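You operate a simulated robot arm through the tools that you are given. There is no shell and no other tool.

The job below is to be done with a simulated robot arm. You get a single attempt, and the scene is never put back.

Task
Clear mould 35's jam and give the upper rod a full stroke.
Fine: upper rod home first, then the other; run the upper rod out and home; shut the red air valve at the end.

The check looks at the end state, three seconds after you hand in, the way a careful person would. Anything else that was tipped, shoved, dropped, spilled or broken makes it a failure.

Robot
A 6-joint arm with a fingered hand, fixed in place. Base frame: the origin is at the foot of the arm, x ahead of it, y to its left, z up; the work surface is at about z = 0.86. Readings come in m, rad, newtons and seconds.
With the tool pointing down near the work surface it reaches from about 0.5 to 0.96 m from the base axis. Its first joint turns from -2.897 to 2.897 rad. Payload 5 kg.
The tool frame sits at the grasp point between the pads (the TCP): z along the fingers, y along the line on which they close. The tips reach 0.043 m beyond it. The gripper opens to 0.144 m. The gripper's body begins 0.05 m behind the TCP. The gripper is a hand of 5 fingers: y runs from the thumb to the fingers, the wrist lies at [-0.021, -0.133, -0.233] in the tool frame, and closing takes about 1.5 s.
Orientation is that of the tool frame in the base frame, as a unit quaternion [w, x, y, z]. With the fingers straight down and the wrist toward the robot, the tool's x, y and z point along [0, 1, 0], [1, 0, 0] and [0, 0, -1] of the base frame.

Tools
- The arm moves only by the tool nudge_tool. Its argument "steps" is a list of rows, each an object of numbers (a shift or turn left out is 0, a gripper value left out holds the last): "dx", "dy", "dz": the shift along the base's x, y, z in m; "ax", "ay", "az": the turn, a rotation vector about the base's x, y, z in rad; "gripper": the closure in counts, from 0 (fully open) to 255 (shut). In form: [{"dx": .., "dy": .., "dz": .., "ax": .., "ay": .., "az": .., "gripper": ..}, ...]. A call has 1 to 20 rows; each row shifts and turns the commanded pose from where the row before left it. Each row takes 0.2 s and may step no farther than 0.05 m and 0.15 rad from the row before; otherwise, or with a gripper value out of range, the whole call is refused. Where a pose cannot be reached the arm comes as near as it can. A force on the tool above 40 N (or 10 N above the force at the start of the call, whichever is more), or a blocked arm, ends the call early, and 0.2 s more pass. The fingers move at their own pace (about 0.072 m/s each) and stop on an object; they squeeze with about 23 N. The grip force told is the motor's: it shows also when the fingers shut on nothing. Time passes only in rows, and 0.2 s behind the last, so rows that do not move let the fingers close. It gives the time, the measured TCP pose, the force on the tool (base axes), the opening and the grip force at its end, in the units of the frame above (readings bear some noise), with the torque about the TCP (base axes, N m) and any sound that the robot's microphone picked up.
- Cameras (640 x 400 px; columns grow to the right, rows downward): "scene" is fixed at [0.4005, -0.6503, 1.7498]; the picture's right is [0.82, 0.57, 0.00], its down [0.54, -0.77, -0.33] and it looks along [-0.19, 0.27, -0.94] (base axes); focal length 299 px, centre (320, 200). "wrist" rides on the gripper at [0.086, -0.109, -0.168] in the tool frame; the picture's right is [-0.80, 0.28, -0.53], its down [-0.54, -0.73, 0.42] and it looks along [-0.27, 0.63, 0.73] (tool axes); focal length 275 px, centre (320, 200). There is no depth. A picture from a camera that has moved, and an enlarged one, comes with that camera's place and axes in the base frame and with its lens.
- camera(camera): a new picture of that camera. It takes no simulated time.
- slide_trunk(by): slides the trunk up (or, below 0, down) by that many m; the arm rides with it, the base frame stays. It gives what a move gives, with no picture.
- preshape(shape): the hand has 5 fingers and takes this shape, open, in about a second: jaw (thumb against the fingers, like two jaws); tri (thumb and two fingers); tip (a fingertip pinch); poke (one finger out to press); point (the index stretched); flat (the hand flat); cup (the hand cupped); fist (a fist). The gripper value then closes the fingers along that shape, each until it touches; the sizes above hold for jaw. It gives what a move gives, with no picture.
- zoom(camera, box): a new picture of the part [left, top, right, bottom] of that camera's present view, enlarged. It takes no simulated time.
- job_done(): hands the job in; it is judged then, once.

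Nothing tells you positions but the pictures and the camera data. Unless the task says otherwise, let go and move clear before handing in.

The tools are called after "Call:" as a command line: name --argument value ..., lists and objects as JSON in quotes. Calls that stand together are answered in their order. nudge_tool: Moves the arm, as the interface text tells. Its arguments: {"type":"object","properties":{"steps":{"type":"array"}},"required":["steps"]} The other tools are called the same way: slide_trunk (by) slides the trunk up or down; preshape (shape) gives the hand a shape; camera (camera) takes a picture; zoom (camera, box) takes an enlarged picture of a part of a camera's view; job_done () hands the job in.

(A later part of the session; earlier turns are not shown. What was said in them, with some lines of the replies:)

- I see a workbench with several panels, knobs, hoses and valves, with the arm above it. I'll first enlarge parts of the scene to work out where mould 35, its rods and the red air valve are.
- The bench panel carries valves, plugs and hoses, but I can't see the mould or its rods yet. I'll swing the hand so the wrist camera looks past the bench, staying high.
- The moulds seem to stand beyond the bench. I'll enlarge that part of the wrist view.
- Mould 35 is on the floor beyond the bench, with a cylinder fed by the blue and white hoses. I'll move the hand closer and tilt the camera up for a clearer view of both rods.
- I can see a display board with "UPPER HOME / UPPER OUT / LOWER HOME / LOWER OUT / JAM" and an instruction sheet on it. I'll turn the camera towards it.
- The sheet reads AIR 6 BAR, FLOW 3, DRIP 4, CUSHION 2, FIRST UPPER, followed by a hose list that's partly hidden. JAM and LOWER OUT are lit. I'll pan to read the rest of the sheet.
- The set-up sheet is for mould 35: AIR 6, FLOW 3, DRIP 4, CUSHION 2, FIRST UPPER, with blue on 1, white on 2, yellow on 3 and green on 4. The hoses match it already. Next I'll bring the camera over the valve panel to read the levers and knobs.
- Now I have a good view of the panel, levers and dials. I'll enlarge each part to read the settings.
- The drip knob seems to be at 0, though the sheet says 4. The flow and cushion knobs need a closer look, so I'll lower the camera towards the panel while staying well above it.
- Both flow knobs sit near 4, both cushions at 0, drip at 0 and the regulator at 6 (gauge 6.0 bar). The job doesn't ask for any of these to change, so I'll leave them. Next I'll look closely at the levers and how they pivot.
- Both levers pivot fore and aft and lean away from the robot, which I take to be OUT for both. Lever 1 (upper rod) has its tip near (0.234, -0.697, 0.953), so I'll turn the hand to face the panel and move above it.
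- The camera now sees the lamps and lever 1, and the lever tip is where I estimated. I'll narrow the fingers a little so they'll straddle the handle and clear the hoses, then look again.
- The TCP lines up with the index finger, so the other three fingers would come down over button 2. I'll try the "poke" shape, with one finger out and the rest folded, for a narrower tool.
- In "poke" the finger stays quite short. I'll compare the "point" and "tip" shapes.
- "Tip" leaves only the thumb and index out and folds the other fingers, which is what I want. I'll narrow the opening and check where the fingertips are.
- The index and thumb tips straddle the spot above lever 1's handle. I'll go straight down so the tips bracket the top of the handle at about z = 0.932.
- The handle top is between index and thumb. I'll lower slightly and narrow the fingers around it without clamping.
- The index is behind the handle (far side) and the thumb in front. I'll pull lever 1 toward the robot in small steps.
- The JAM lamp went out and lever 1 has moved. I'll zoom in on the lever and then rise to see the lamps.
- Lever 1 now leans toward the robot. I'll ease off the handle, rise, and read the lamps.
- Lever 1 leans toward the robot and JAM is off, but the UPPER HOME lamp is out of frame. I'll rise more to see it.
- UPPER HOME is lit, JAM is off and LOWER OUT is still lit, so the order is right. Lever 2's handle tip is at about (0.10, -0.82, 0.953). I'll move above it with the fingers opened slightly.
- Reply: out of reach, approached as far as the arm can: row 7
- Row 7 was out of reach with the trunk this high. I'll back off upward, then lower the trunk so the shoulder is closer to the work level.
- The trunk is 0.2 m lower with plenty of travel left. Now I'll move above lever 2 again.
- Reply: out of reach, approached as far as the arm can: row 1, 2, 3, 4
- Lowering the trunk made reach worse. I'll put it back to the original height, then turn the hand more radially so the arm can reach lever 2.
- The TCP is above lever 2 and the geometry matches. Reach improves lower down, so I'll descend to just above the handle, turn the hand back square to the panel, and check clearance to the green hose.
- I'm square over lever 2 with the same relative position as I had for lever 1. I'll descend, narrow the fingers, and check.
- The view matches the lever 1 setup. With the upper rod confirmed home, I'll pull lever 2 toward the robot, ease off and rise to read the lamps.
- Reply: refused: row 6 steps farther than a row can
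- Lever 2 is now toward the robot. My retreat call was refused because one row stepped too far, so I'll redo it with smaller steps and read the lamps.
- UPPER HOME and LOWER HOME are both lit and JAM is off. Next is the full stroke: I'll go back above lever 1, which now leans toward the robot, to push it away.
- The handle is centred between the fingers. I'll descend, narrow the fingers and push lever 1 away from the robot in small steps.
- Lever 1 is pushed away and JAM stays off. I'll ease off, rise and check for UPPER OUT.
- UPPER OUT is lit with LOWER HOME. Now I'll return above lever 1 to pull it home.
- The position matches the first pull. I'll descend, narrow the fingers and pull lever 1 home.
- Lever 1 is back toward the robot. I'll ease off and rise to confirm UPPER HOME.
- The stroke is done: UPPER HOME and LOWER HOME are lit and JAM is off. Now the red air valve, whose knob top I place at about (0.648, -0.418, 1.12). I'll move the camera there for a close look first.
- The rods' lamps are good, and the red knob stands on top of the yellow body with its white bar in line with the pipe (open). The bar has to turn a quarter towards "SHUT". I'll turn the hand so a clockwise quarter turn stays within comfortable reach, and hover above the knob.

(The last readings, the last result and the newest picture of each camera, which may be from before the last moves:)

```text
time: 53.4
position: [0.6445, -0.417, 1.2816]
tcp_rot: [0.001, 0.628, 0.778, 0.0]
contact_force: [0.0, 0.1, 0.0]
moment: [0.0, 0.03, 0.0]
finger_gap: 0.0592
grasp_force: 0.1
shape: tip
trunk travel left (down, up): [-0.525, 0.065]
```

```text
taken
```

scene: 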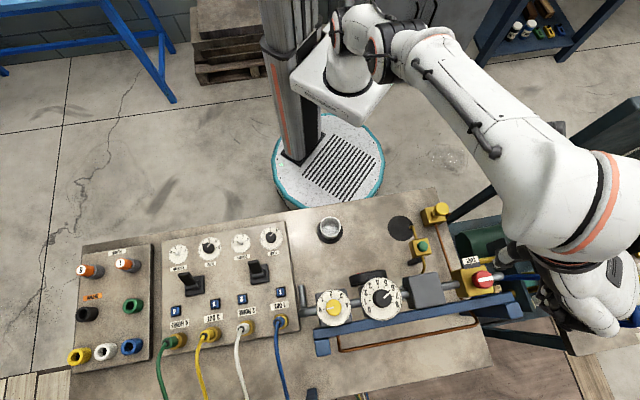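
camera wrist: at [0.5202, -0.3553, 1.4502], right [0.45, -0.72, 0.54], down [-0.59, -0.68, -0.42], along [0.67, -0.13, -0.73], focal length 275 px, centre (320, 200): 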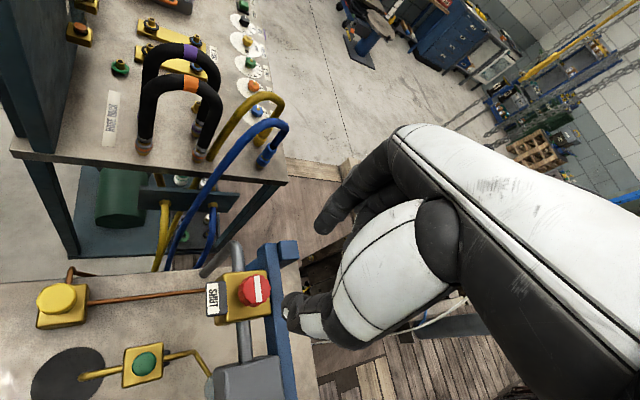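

The knob appears exactly where predicted, and the hand is turned to about +12°. I'll lower to just above the knob and check alignment.

Call:
nudge_tool --steps '[{"dx": 0.0015, "dy": -0.001, "dz": -0.03}, {"dz": -0.03}, {"dz": -0.03}, {"dz": -0.01}, {}]'

Call:
camera --camera "wrist"

Call:
zoom --camera "wrist" --box '[200, 160, 440, 360]'

Call:
zoom --camera "scene" --box '[420, 200, 600, 330]'

```text
time: 54.6
position: [0.6468, -0.4193, 1.182]
tcp_rot: [0.0, 0.628, 0.778, 0.001]
contact_force: [0.1, 0.2, 0.0]
moment: [0.0, 0.0, -0.01]
finger_gap: 0.0592
grasp_force: 0.1
shape: tip
trunk travel left (down, up): [-0.525, 0.065]
```

```text
taken
camera wrist: at [0.5221, -0.3573, 1.3499], right [0.44, -0.72, 0.53], down [-0.59, -0.68, -0.42], along [0.67, -0.13, -0.73], focal length 275 px, centre (320, 200)
```

wrist: 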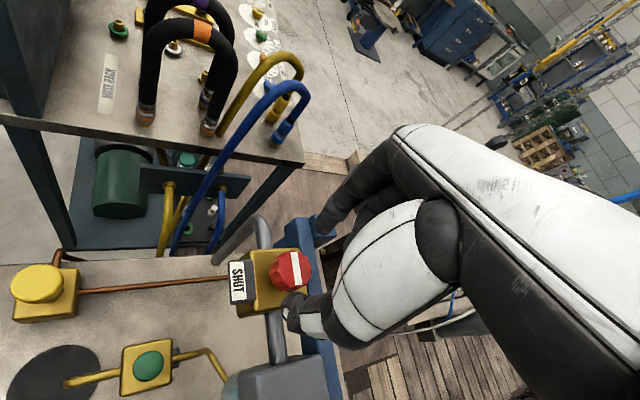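

```text
2.00 times, centred on (320, 260) of wrist
camera zoom: at [0.5221, -0.3573, 1.3499], right [0.44, -0.72, 0.53], down [-0.59, -0.68, -0.42], along [0.67, -0.13, -0.73], focal length 551 px, centre (320, 80)
```

zoom: 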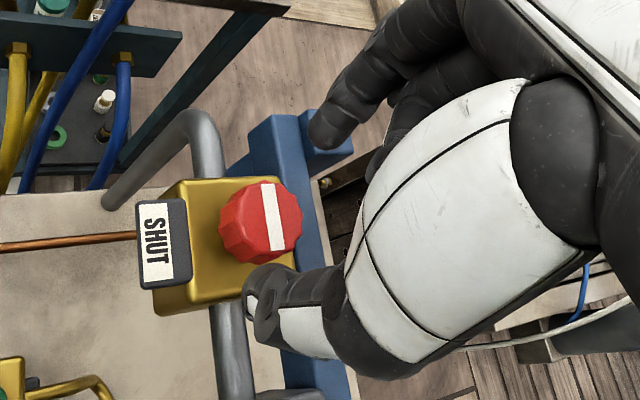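

```text
3.08 times, centred on (510, 265) of scene
camera zoom: at [0.4005, -0.6503, 1.7498], right [0.82, 0.57, 0.0], down [0.54, -0.77, -0.33], along [-0.19, 0.27, -0.94], focal length 921 px, centre (-265, 0)
```

zoom: 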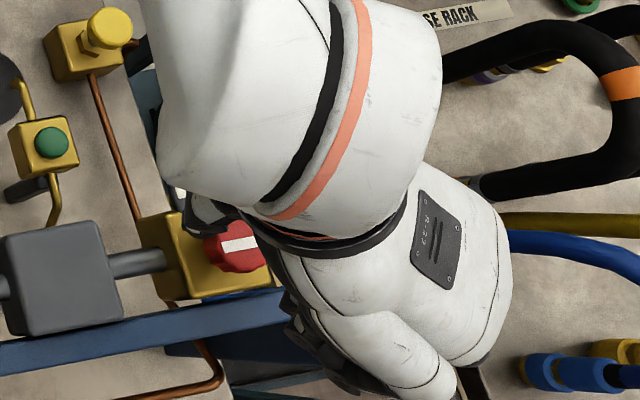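

Alignment is right on the knob. I'll descend the last bit so the fingertips bracket the knob, watching the force.

Call:
nudge_tool --steps '[{"dz": -0.013}, {"dz": -0.012}, {"dz": -0.01}, {}]'

Call:
zoom --camera "wrist" --box '[200, 160, 440, 360]'

```text
time: 55.6
position: [0.6471, -0.4195, 1.1462]
tcp_rot: [0.0, 0.628, 0.778, 0.0]
contact_force: [0.3, 0.0, -0.7]
moment: [0.03, -0.03, 0.01]
finger_gap: 0.0592
grasp_force: 0.0
shape: tip
trunk travel left (down, up): [-0.525, 0.065]
```

```text
2.00 times, centred on (320, 260) of wrist
camera zoom: at [0.5226, -0.3576, 1.315], right [0.45, -0.72, 0.53], down [-0.59, -0.68, -0.42], along [0.67, -0.13, -0.73], focal length 551 px, centre (320, 80)
```

zoom: 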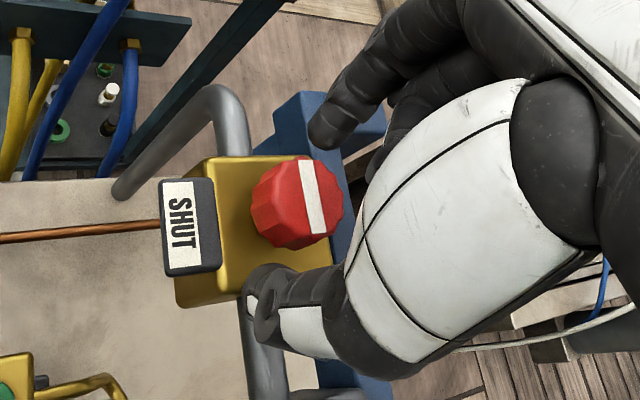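

The knob sits between thumb and index. I'll close on it.

Call:
nudge_tool --steps '[{"gripper": 255}, {}, {}, {}, {}]'

Call:
zoom --camera "wrist" --box '[200, 160, 440, 360]'

```text
time: 56.8
position: [0.648, -0.4208, 1.1464]
tcp_rot: [0.0, 0.628, 0.778, 0.0]
contact_force: [-0.3, -2.1, -1.4]
moment: [-0.04, -0.05, -0.04]
finger_gap: 0.0287
grasp_force: 23.4
shape: tip
trunk travel left (down, up): [-0.525, 0.065]
```

```text
2.00 times, centred on (320, 260) of wrist
camera zoom: at [0.5227, -0.3579, 1.3149], right [0.45, -0.72, 0.53], down [-0.59, -0.68, -0.42], along [0.67, -0.13, -0.73], focal length 551 px, centre (320, 80)
```

zoom: 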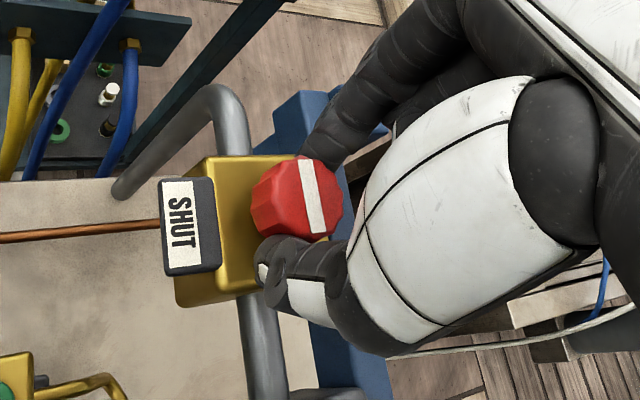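

The grip is slightly off-centre: the gap is smaller than the knob's diameter, so it sits a bit towards the tool's +x. I'll reopen, shift about 8 mm and re-grip.

Call:
nudge_tool --steps '[{"gripper": 150}, {}, {}, {"dx": -0.002, "dy": 0.008}, {"gripper": 255}, {}, {}, {}, {}]'

Call:
zoom --camera "wrist" --box '[200, 160, 440, 360]'

```text
time: 58.8
position: [0.646, -0.4109, 1.1466]
tcp_rot: [0.0, 0.628, 0.778, 0.0]
contact_force: [-0.4, 1.3, -0.7]
moment: [0.05, 0.03, 0.0]
finger_gap: 0.028
grasp_force: 23.2
shape: tip
trunk travel left (down, up): [-0.525, 0.065]
```

```text
2.00 times, centred on (320, 260) of wrist
camera zoom: at [0.5207, -0.3493, 1.3151], right [0.45, -0.72, 0.53], down [-0.59, -0.68, -0.42], along [0.67, -0.13, -0.73], focal length 551 px, centre (320, 80)
```

zoom: 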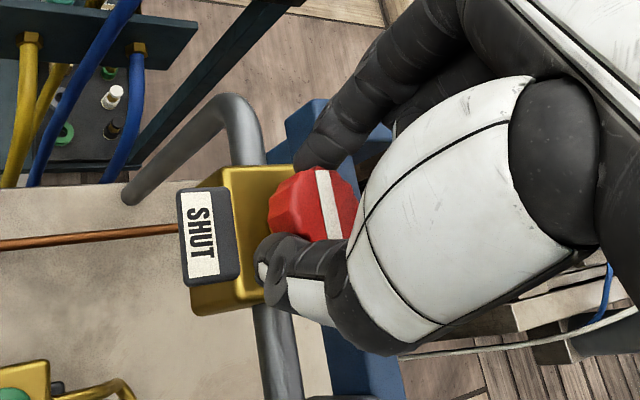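

The force signs of the two grips bracket the knob's centre, so I'll re-grip between them.

Call:
nudge_tool --steps '[{"gripper": 160}, {}, {}, {"dx": 0.001, "dy": -0.004}, {"gripper": 255}, {}, {}, {}, {}]'

Call:
zoom --camera "wrist" --box '[200, 160, 440, 360]'

```text
time: 60.8
position: [0.6466, -0.415, 1.1464]
tcp_rot: [0.0, 0.629, 0.778, 0.0]
contact_force: [-0.5, -0.4, -1.7]
moment: [-0.05, 0.0, -0.01]
finger_gap: 0.0291
grasp_force: 22.5
shape: tip
trunk travel left (down, up): [-0.525, 0.065]
```

```text
2.00 times, centred on (320, 260) of wrist
camera zoom: at [0.5216, -0.3536, 1.3149], right [0.45, -0.72, 0.53], down [-0.59, -0.68, -0.42], along [0.67, -0.13, -0.73], focal length 551 px, centre (320, 80)
```

zoom: 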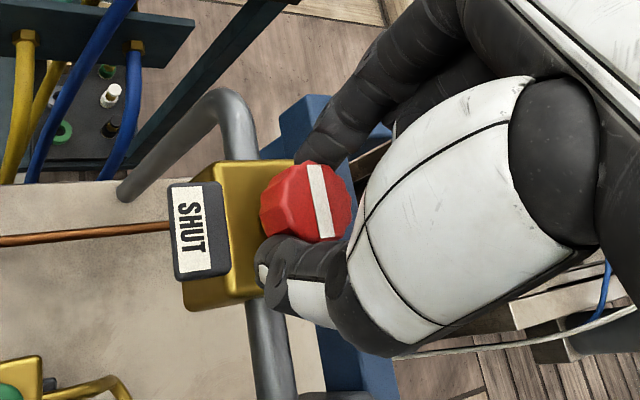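

The grip is centred with almost no side force. I'll try a small clockwise turn and check the torque and the bar.

Call:
nudge_tool --steps '[{"az": -0.08}, {"az": -0.08}, {"az": -0.08}]'

Call:
zoom --camera "wrist" --box '[200, 160, 440, 360]'

Call:
zoom --camera "scene" --box '[420, 220, 560, 310]'

```text
time: 61.6
position: [0.6458, -0.4153, 1.1465]
tcp_rot: [0.001, 0.717, 0.697, 0.0]
contact_force: [-0.1, 0.5, -1.0]
moment: [0.05, 0.01, 0.01]
finger_gap: 0.0289
grasp_force: 23.1
shape: tip
trunk travel left (down, up): [-0.525, 0.065]
```

```text
2.00 times, centred on (320, 260) of wrist
camera zoom: at [0.54, -0.3259, 1.3148], right [0.26, -0.8, 0.53], down [-0.74, -0.52, -0.42], along [0.62, -0.29, -0.73], focal length 551 px, centre (320, 80)
```

zoom: 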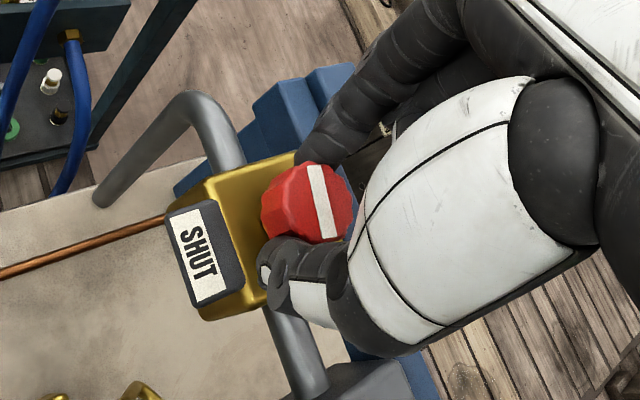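

```text
4.44 times, centred on (490, 265) of scene
camera zoom: at [0.4005, -0.6503, 1.7498], right [0.82, 0.57, 0.0], down [0.54, -0.77, -0.33], along [-0.19, 0.27, -0.94], focal length 1330 px, centre (-436, -89)
```

zoom: 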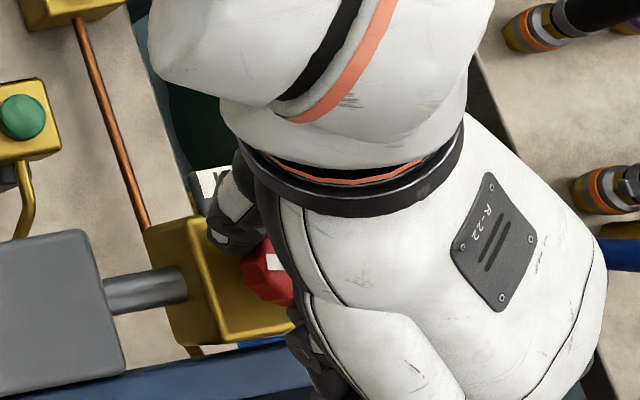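

The knob follows clockwise with little torque. I'll continue the turn.

Call:
nudge_tool --steps '[{"az": -0.11}, {"az": -0.11}, {"az": -0.11}, {"az": -0.11}, {"az": -0.11}]'

Call:
camera --camera "wrist"

Call:
zoom --camera "scene" --box '[400, 200, 580, 320]'

```text
time: 62.8
position: [0.6463, -0.4153, 1.147]
tcp_rot: [0.001, 0.879, 0.476, 0.0]
contact_force: [3.5, -3.9, -0.4]
moment: [-0.13, -0.17, 0.06]
finger_gap: 0.0288
grasp_force: 22.5
shape: tip
trunk travel left (down, up): [-0.525, 0.065]
```

```text
taken
camera wrist: at [0.6026, -0.2841, 1.3147], right [-0.2, -0.82, 0.53], down [-0.9, -0.06, -0.42], along [0.38, -0.57, -0.73], focal length 275 px, centre (320, 200)
```

wrist: 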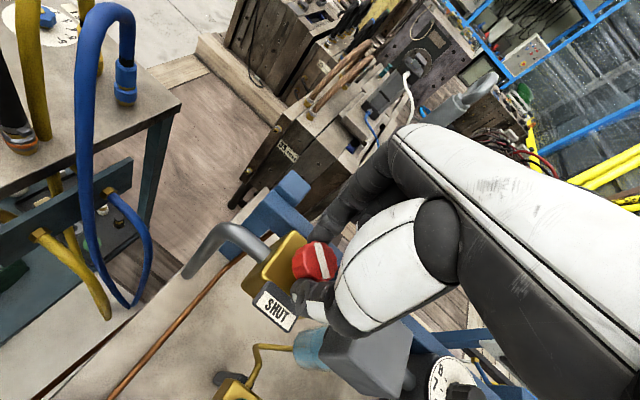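

```text
3.33 times, centred on (490, 260) of scene
camera zoom: at [0.4005, -0.6503, 1.7498], right [0.82, 0.57, 0.0], down [0.54, -0.77, -0.33], along [-0.19, 0.27, -0.94], focal length 998 px, centre (-247, 0)
```

zoom: 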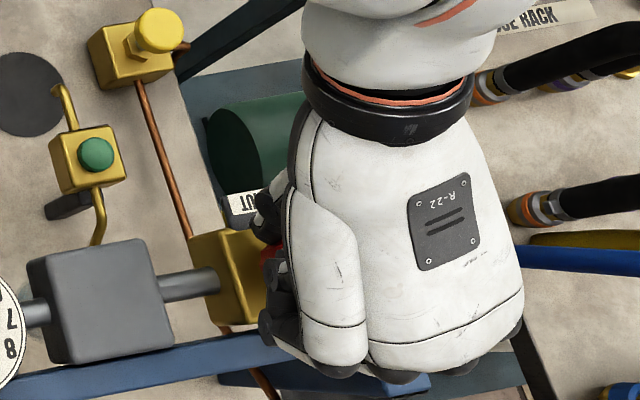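

The knob is about halfway round and following. There's a slight side force, probably the thumb brushing the SHUT tag. I'll relax the grip a little, raise a few millimetres and re-grip before continuing.

Call:
nudge_tool --steps '[{"gripper": 195}, {"dz": 0.004}, {"dz": 0.004}, {"gripper": 255}, {}, {}, {}]'

Call:
zoom --camera "wrist" --box '[220, 190, 400, 350]'

```text
time: 64.4
position: [0.6468, -0.4154, 1.1542]
tcp_rot: [0.0, 0.879, 0.477, 0.0]
contact_force: [-0.8, 1.8, -3.1]
moment: [0.04, 0.06, -0.01]
finger_gap: 0.0275
grasp_force: 22.2
shape: tip
trunk travel left (down, up): [-0.525, 0.065]
```

```text
2.50 times, centred on (310, 270) of wrist
camera zoom: at [0.6024, -0.2832, 1.3225], right [-0.2, -0.82, 0.53], down [-0.9, -0.06, -0.42], along [0.38, -0.57, -0.73], focal length 688 px, centre (345, 25)
```

zoom: 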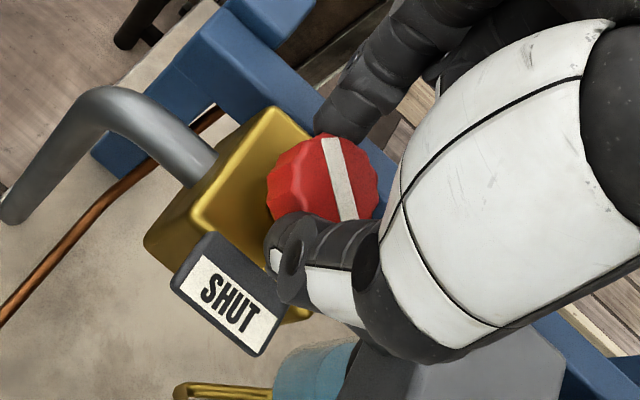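

The bar has turned about 45°. I'll continue with the second half of the turn.

Call:
nudge_tool --steps '[{"az": -0.1}, {"az": -0.1}, {"az": -0.1}, {"az": -0.1}]'

Call:
zoom --camera "wrist" --box '[220, 190, 400, 350]'

Call:
zoom --camera "scene" --box '[400, 200, 580, 320]'

```text
time: 65.4
position: [0.6467, -0.4156, 1.1545]
tcp_rot: [0.0, 0.957, 0.291, 0.0]
contact_force: [2.6, -2.1, -5.2]
moment: [-0.12, -0.17, 0.06]
finger_gap: 0.0273
grasp_force: 23.1
shape: tip
trunk travel left (down, up): [-0.525, 0.065]
```

```text
2.50 times, centred on (310, 270) of wrist
camera zoom: at [0.6578, -0.277, 1.3226], right [-0.5, -0.68, 0.53], down [-0.86, 0.3, -0.42], along [0.13, -0.67, -0.73], focal length 688 px, centre (345, 25)
```

zoom: 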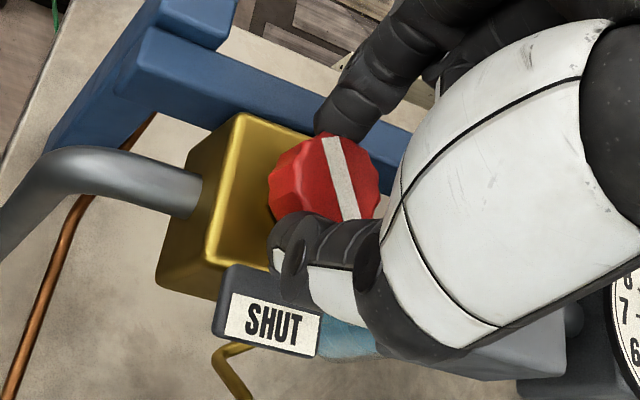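

```text
3.33 times, centred on (490, 260) of scene
camera zoom: at [0.4005, -0.6503, 1.7498], right [0.82, 0.57, 0.0], down [0.54, -0.77, -0.33], along [-0.19, 0.27, -0.94], focal length 998 px, centre (-247, 0)
```

zoom: 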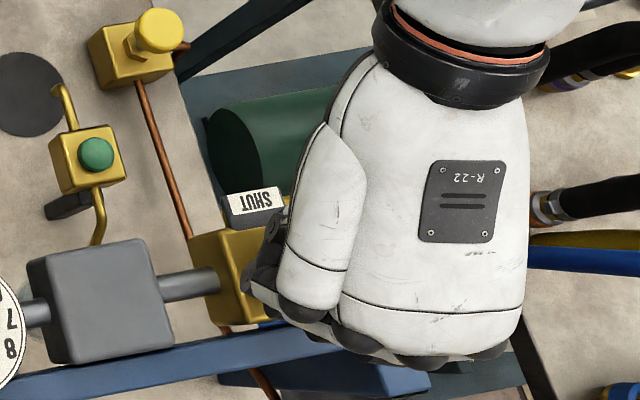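

It's still following with a few degrees of slip. I'll continue.

Call:
nudge_tool --steps '[{"az": -0.1}, {"az": -0.1}, {"az": -0.1}, {"az": -0.1}]'

Call:
zoom --camera "wrist" --box '[220, 190, 400, 350]'

Call:
camera --camera "scene"

```text
time: 66.4
position: [0.6476, -0.4171, 1.1541]
tcp_rot: [0.0, 0.995, 0.095, -0.001]
contact_force: [4.3, -6.7, -5.0]
moment: [-0.31, -0.17, 0.04]
finger_gap: 0.0269
grasp_force: 22.8
shape: tip
trunk travel left (down, up): [-0.525, 0.065]
```

```text
2.50 times, centred on (310, 270) of wrist
camera zoom: at [0.7107, -0.2926, 1.3227], right [-0.73, -0.43, 0.54], down [-0.67, 0.61, -0.42], along [-0.14, -0.67, -0.73], focal length 688 px, centre (345, 25)
```

zoom: 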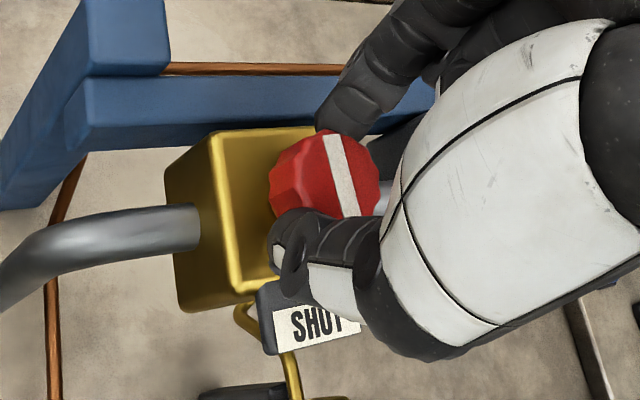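

```text
taken
```

scene: 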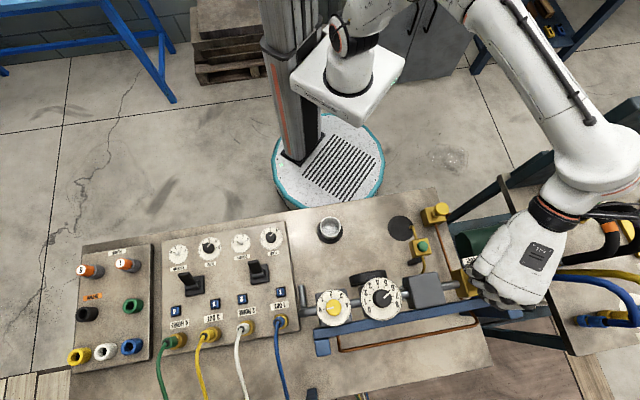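

The bar is nearly across the pipe, and by my estimate a few degrees remain. I'll turn a little further and watch the torque for a stop.

Call:
nudge_tool --steps '[{"az": -0.08}, {"az": -0.06}]'

Call:
zoom --camera "wrist" --box '[220, 190, 400, 350]'

```text
time: 67.0
position: [0.6484, -0.4159, 1.1535]
tcp_rot: [0.0, 1.0, 0.026, 0.001]
contact_force: [5.9, -8.4, -4.8]
moment: [-0.48, -0.23, 0.19]
finger_gap: 0.0269
grasp_force: 23.1
shape: tip
trunk travel left (down, up): [-0.525, 0.065]
```

```text
2.50 times, centred on (310, 270) of wrist
camera zoom: at [0.7277, -0.3026, 1.3226], right [-0.78, -0.33, 0.53], down [-0.58, 0.7, -0.42], along [-0.23, -0.64, -0.73], focal length 688 px, centre (345, 25)
```

zoom: 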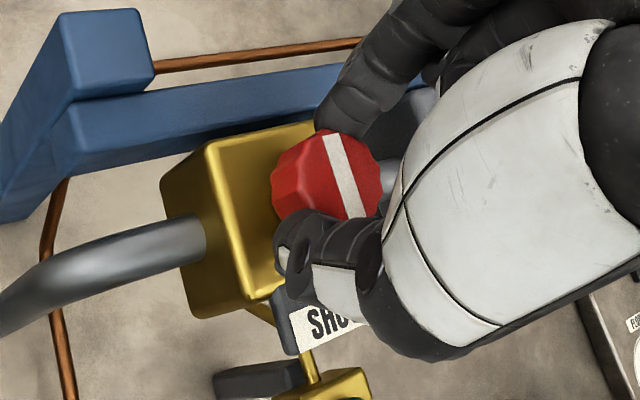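

The torque is rising and the bar has stopped advancing, so the valve is likely on its stop. I'll release, lift straight up and inspect the bar.

Call:
nudge_tool --steps '[{"gripper": 200}, {"dz": 0.01}, {"dz": 0.02, "gripper": 180}, {"dz": 0.03}, {"dz": 0.04}, {"dz": 0.04}, {}]'

Call:
camera --camera "wrist"

Call:
zoom --camera "wrist" --box '[160, 200, 360, 380]'

Call:
camera --camera "scene"

```text
time: 68.6
position: [0.6463, -0.4147, 1.2955]
tcp_rot: [0.0, 1.0, 0.027, 0.001]
contact_force: [-0.4, 0.4, 0.1]
moment: [-0.01, 0.0, 0.0]
finger_gap: 0.042
grasp_force: 0.1
shape: tip
trunk travel left (down, up): [-0.525, 0.065]
```

```text
taken
camera wrist: at [0.727, -0.3012, 1.4639], right [-0.78, -0.33, 0.53], down [-0.58, 0.7, -0.42], along [-0.23, -0.64, -0.73], focal length 275 px, centre (320, 200)
```

wrist: 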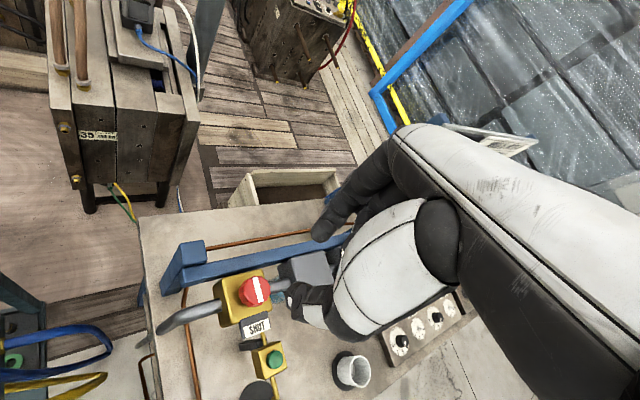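

```text
2.22 times, centred on (260, 290) of wrist
camera zoom: at [0.727, -0.3012, 1.4639], right [-0.78, -0.33, 0.53], down [-0.58, 0.7, -0.42], along [-0.23, -0.64, -0.73], focal length 612 px, centre (453, 0)
```

zoom: 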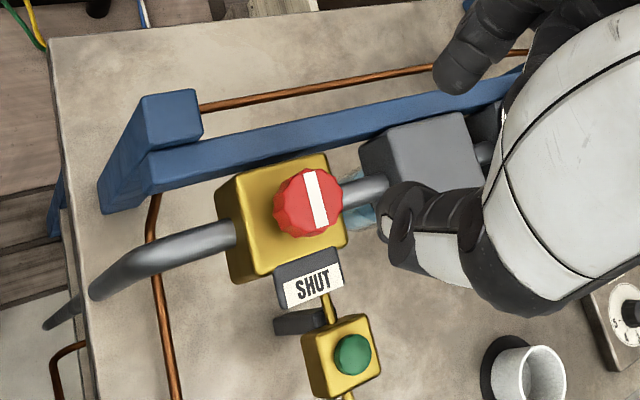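

```text
taken
```

scene: 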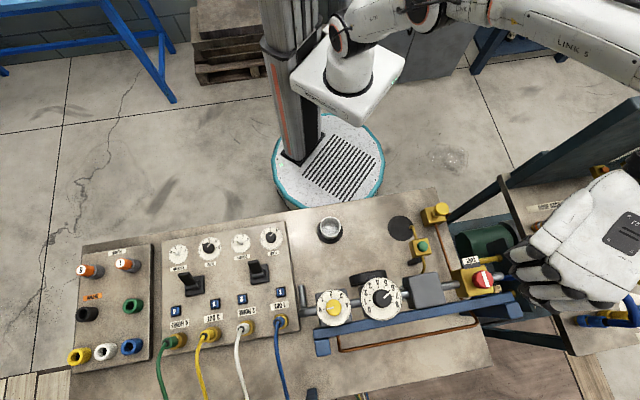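

Call:
zoom --camera "scene" --box '[440, 245, 530, 305]'

Call:
zoom --camera "wrist" --box '[220, 260, 290, 350]'

Call:
zoom --camera "scene" --box '[290, 190, 530, 340]'

```text
6.67 times, centred on (485, 275) of scene
camera zoom: at [0.4005, -0.6503, 1.7498], right [0.82, 0.57, 0.0], down [0.54, -0.77, -0.33], along [-0.19, 0.27, -0.94], focal length 1995 px, centre (-780, -300)
```

zoom: 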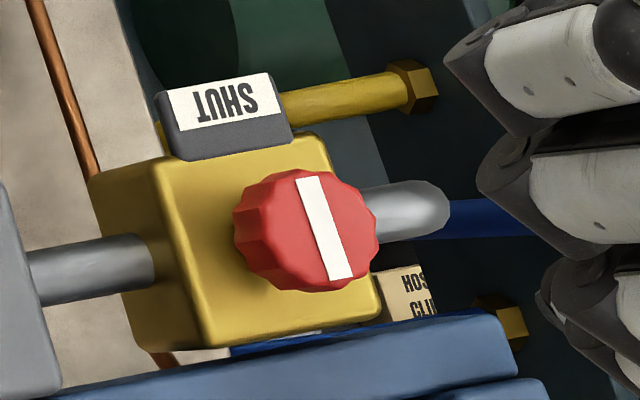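

```text
4.44 times, centred on (255, 305) of wrist
camera zoom: at [0.727, -0.3012, 1.4639], right [-0.78, -0.33, 0.53], down [-0.58, 0.7, -0.42], along [-0.23, -0.64, -0.73], focal length 1224 px, centre (609, -267)
```

zoom: 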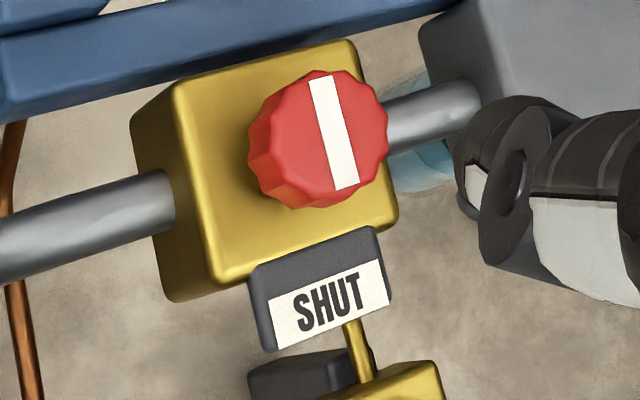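

```text
2.67 times, centred on (410, 265) of scene
camera zoom: at [0.4005, -0.6503, 1.7498], right [0.82, 0.57, 0.0], down [0.54, -0.77, -0.33], along [-0.19, 0.27, -0.94], focal length 798 px, centre (80, 27)
```

zoom: 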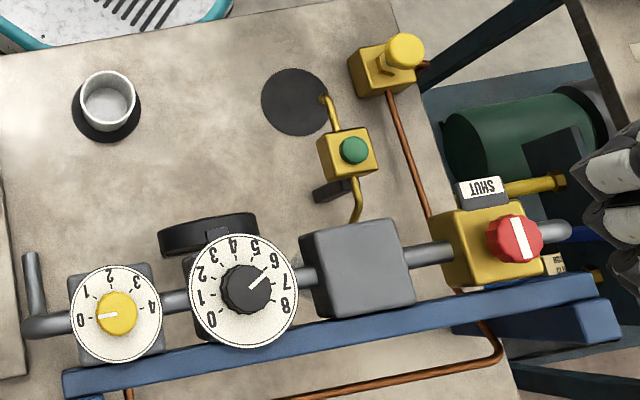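

The white bar now lies square across the pipe, pointing at SHUT (about 90° of turn). I'll swing back to the panel view to check the gauge, lamps and levers once more.

Call:
nudge_tool --steps '[{"az": 0.14, "dx": -0.035, "dy": 0.0}, {"az": 0.14, "dx": -0.04, "dy": 0.0}, {"az": 0.14, "dx": -0.045, "dy": -0.005}, {"az": 0.14, "dx": -0.045, "dy": -0.015}, {"az": 0.14, "dx": -0.045, "dy": -0.02}, {"dx": -0.04, "dy": -0.025}, {"dx": -0.04, "dy": -0.025}, {"dx": -0.04, "dy": -0.025}, {"dx": -0.04, "dy": -0.025}, {"dx": -0.04, "dy": -0.02}, {"dx": -0.04, "dy": -0.02}, {}]'

Call:
camera --camera "wrist"

Call:
camera --camera "scene"

```text
time: 71.2
position: [0.1968, -0.5964, 1.2958]
tcp_rot: [0.001, 0.93, 0.368, 0.0]
contact_force: [-1.0, 0.0, -0.1]
moment: [0.0, 0.03, 0.01]
finger_gap: 0.0421
grasp_force: 0.1
shape: tip
trunk travel left (down, up): [-0.525, 0.065]
```

```text
taken
camera wrist: at [0.1842, -0.4575, 1.4637], right [-0.39, -0.75, 0.54], down [-0.89, 0.16, -0.42], along [0.23, -0.64, -0.73], focal length 275 px, centre (320, 200)
```

wrist: 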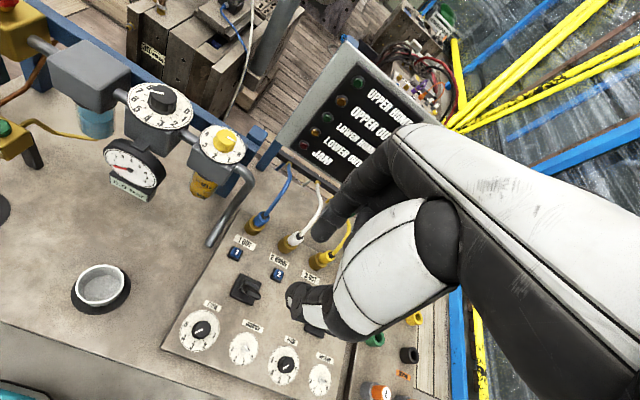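

```text
taken
```

scene: 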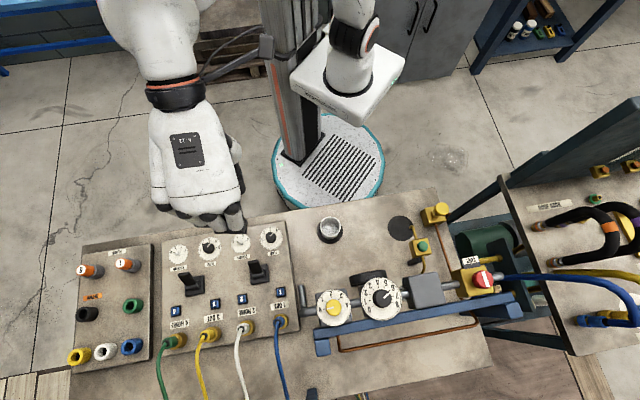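

The gauge has fallen and the lamps look dark. I'll zoom in to understand.

Call:
zoom --camera "wrist" --box '[270, 40, 430, 190]'

Call:
zoom --camera "wrist" --box '[0, 0, 270, 200]'

Call:
zoom --camera "wrist" --box '[170, 200, 350, 400]'

Call:
zoom --camera "scene" --box '[60, 220, 300, 370]'

```text
2.67 times, centred on (350, 115) of wrist
camera zoom: at [0.1842, -0.4575, 1.4637], right [-0.39, -0.75, 0.54], down [-0.89, 0.16, -0.42], along [0.23, -0.64, -0.73], focal length 734 px, centre (240, 427)
```

zoom: 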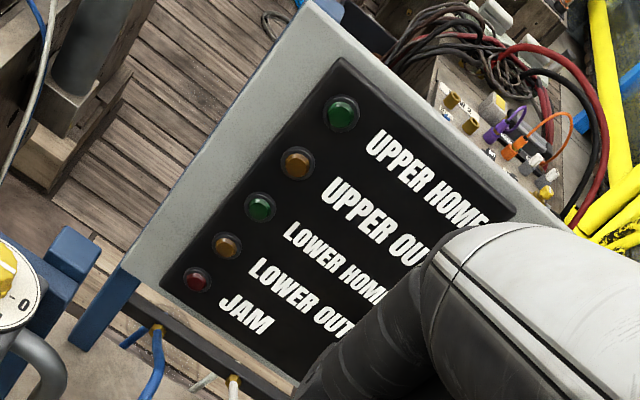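

```text
2.00 times, centred on (135, 100) of wrist
camera zoom: at [0.1842, -0.4575, 1.4637], right [-0.39, -0.75, 0.54], down [-0.89, 0.16, -0.42], along [0.23, -0.64, -0.73], focal length 551 px, centre (690, 400)
```

zoom: 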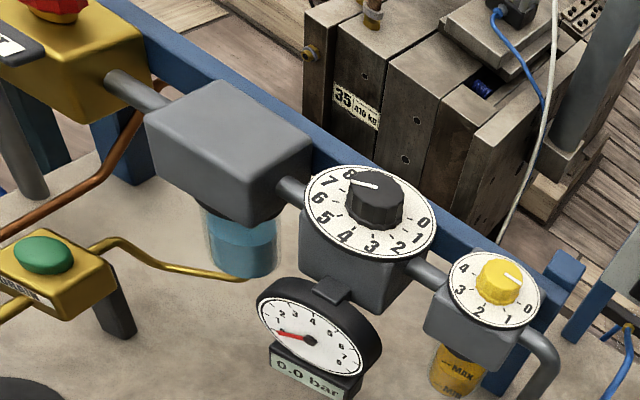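

```text
2.00 times, centred on (260, 300) of wrist
camera zoom: at [0.1842, -0.4575, 1.4637], right [-0.39, -0.75, 0.54], down [-0.89, 0.16, -0.42], along [0.23, -0.64, -0.73], focal length 551 px, centre (440, 0)
```

zoom: 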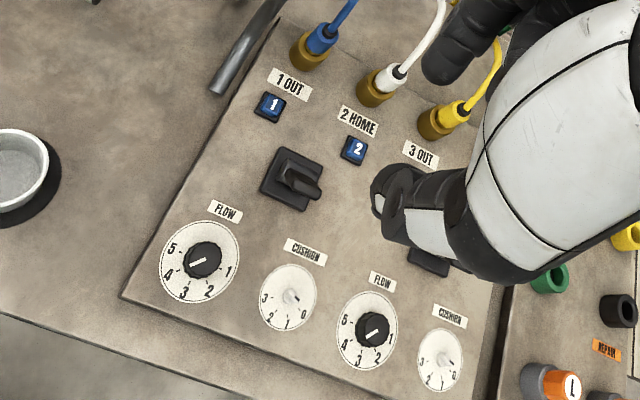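

```text
2.67 times, centred on (180, 295) of scene
camera zoom: at [0.4005, -0.6503, 1.7498], right [0.82, 0.57, 0.0], down [0.54, -0.77, -0.33], along [-0.19, 0.27, -0.94], focal length 798 px, centre (693, -53)
```

zoom: 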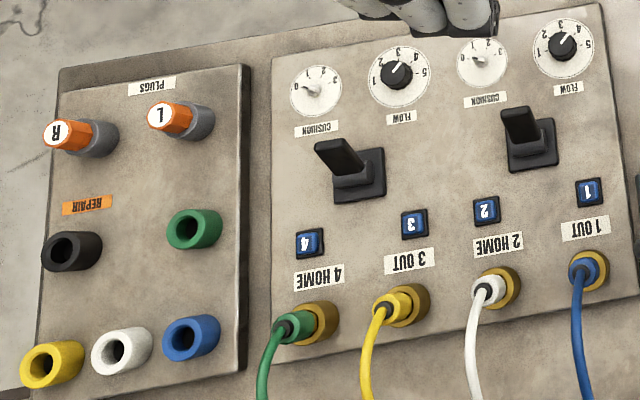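

The gauge reads 0.0 bar and the lamps are unlit because the air is shut; they showed UPPER HOME and LOWER HOME just before. Both levers lean home, the knobs, hoses and cup look undisturbed, and the hand is empty and well clear, so I'm handing in.

Call:
nudge_tool --steps '[{"dz": 0.03, "dy": 0.03}, {"dz": 0.03, "dy": 0.03}, {}]'

Call:
job_done

```text
time: 72.0
position: [0.1965, -0.5347, 1.3542]
tcp_rot: [0.0, 0.93, 0.368, 0.0]
contact_force: [-0.3, -0.4, -0.1]
moment: [0.0, 0.01, 0.01]
finger_gap: 0.0421
grasp_force: 0.0
shape: tip
trunk travel left (down, up): [-0.525, 0.065]
```

```text
The job is handed in.
```

Mould 35's jam is cleared, the upper rod has made a full stroke out and home, and the red air valve is shut. I've handed the job in, but no verdict came back.

1. **Upper rod home first:** I pulled lever 1 toward the robot. The JAM lamp went out and UPPER HOME lit.
2. **Lower rod home:** I pulled lever 2. LOWER HOME lit.
3. **Full stroke:** I pushed lever 1 away until UPPER OUT lit, then pulled it back until UPPER HOME lit again.
4. **Air shut:** I turned the red valve a quarter turn clockwise, so its bar points at SHUT. The gauge dropped to 0.0 bar.

All the lamps are dark now. I take that to be because the air is off, since both home lamps were lit before I shut the valve. I did not see the rods themselves move; I judged their positions by the lamps.

**Settings not changed:** the set-up sheet by the lamps asks for flow 3, cushion 2 and drip 4. The panel has both flow knobs near 4 and both cushions and the drip at 0. The job didn't ask for changes, so I left them and ran the stroke with them as they were.

While turning the valve, the thumb seemed to press lightly on the SHUT tag, with a force of up to about 10 N. The tag, hoses, cup and other knobs looked undisturbed in the last pictures.
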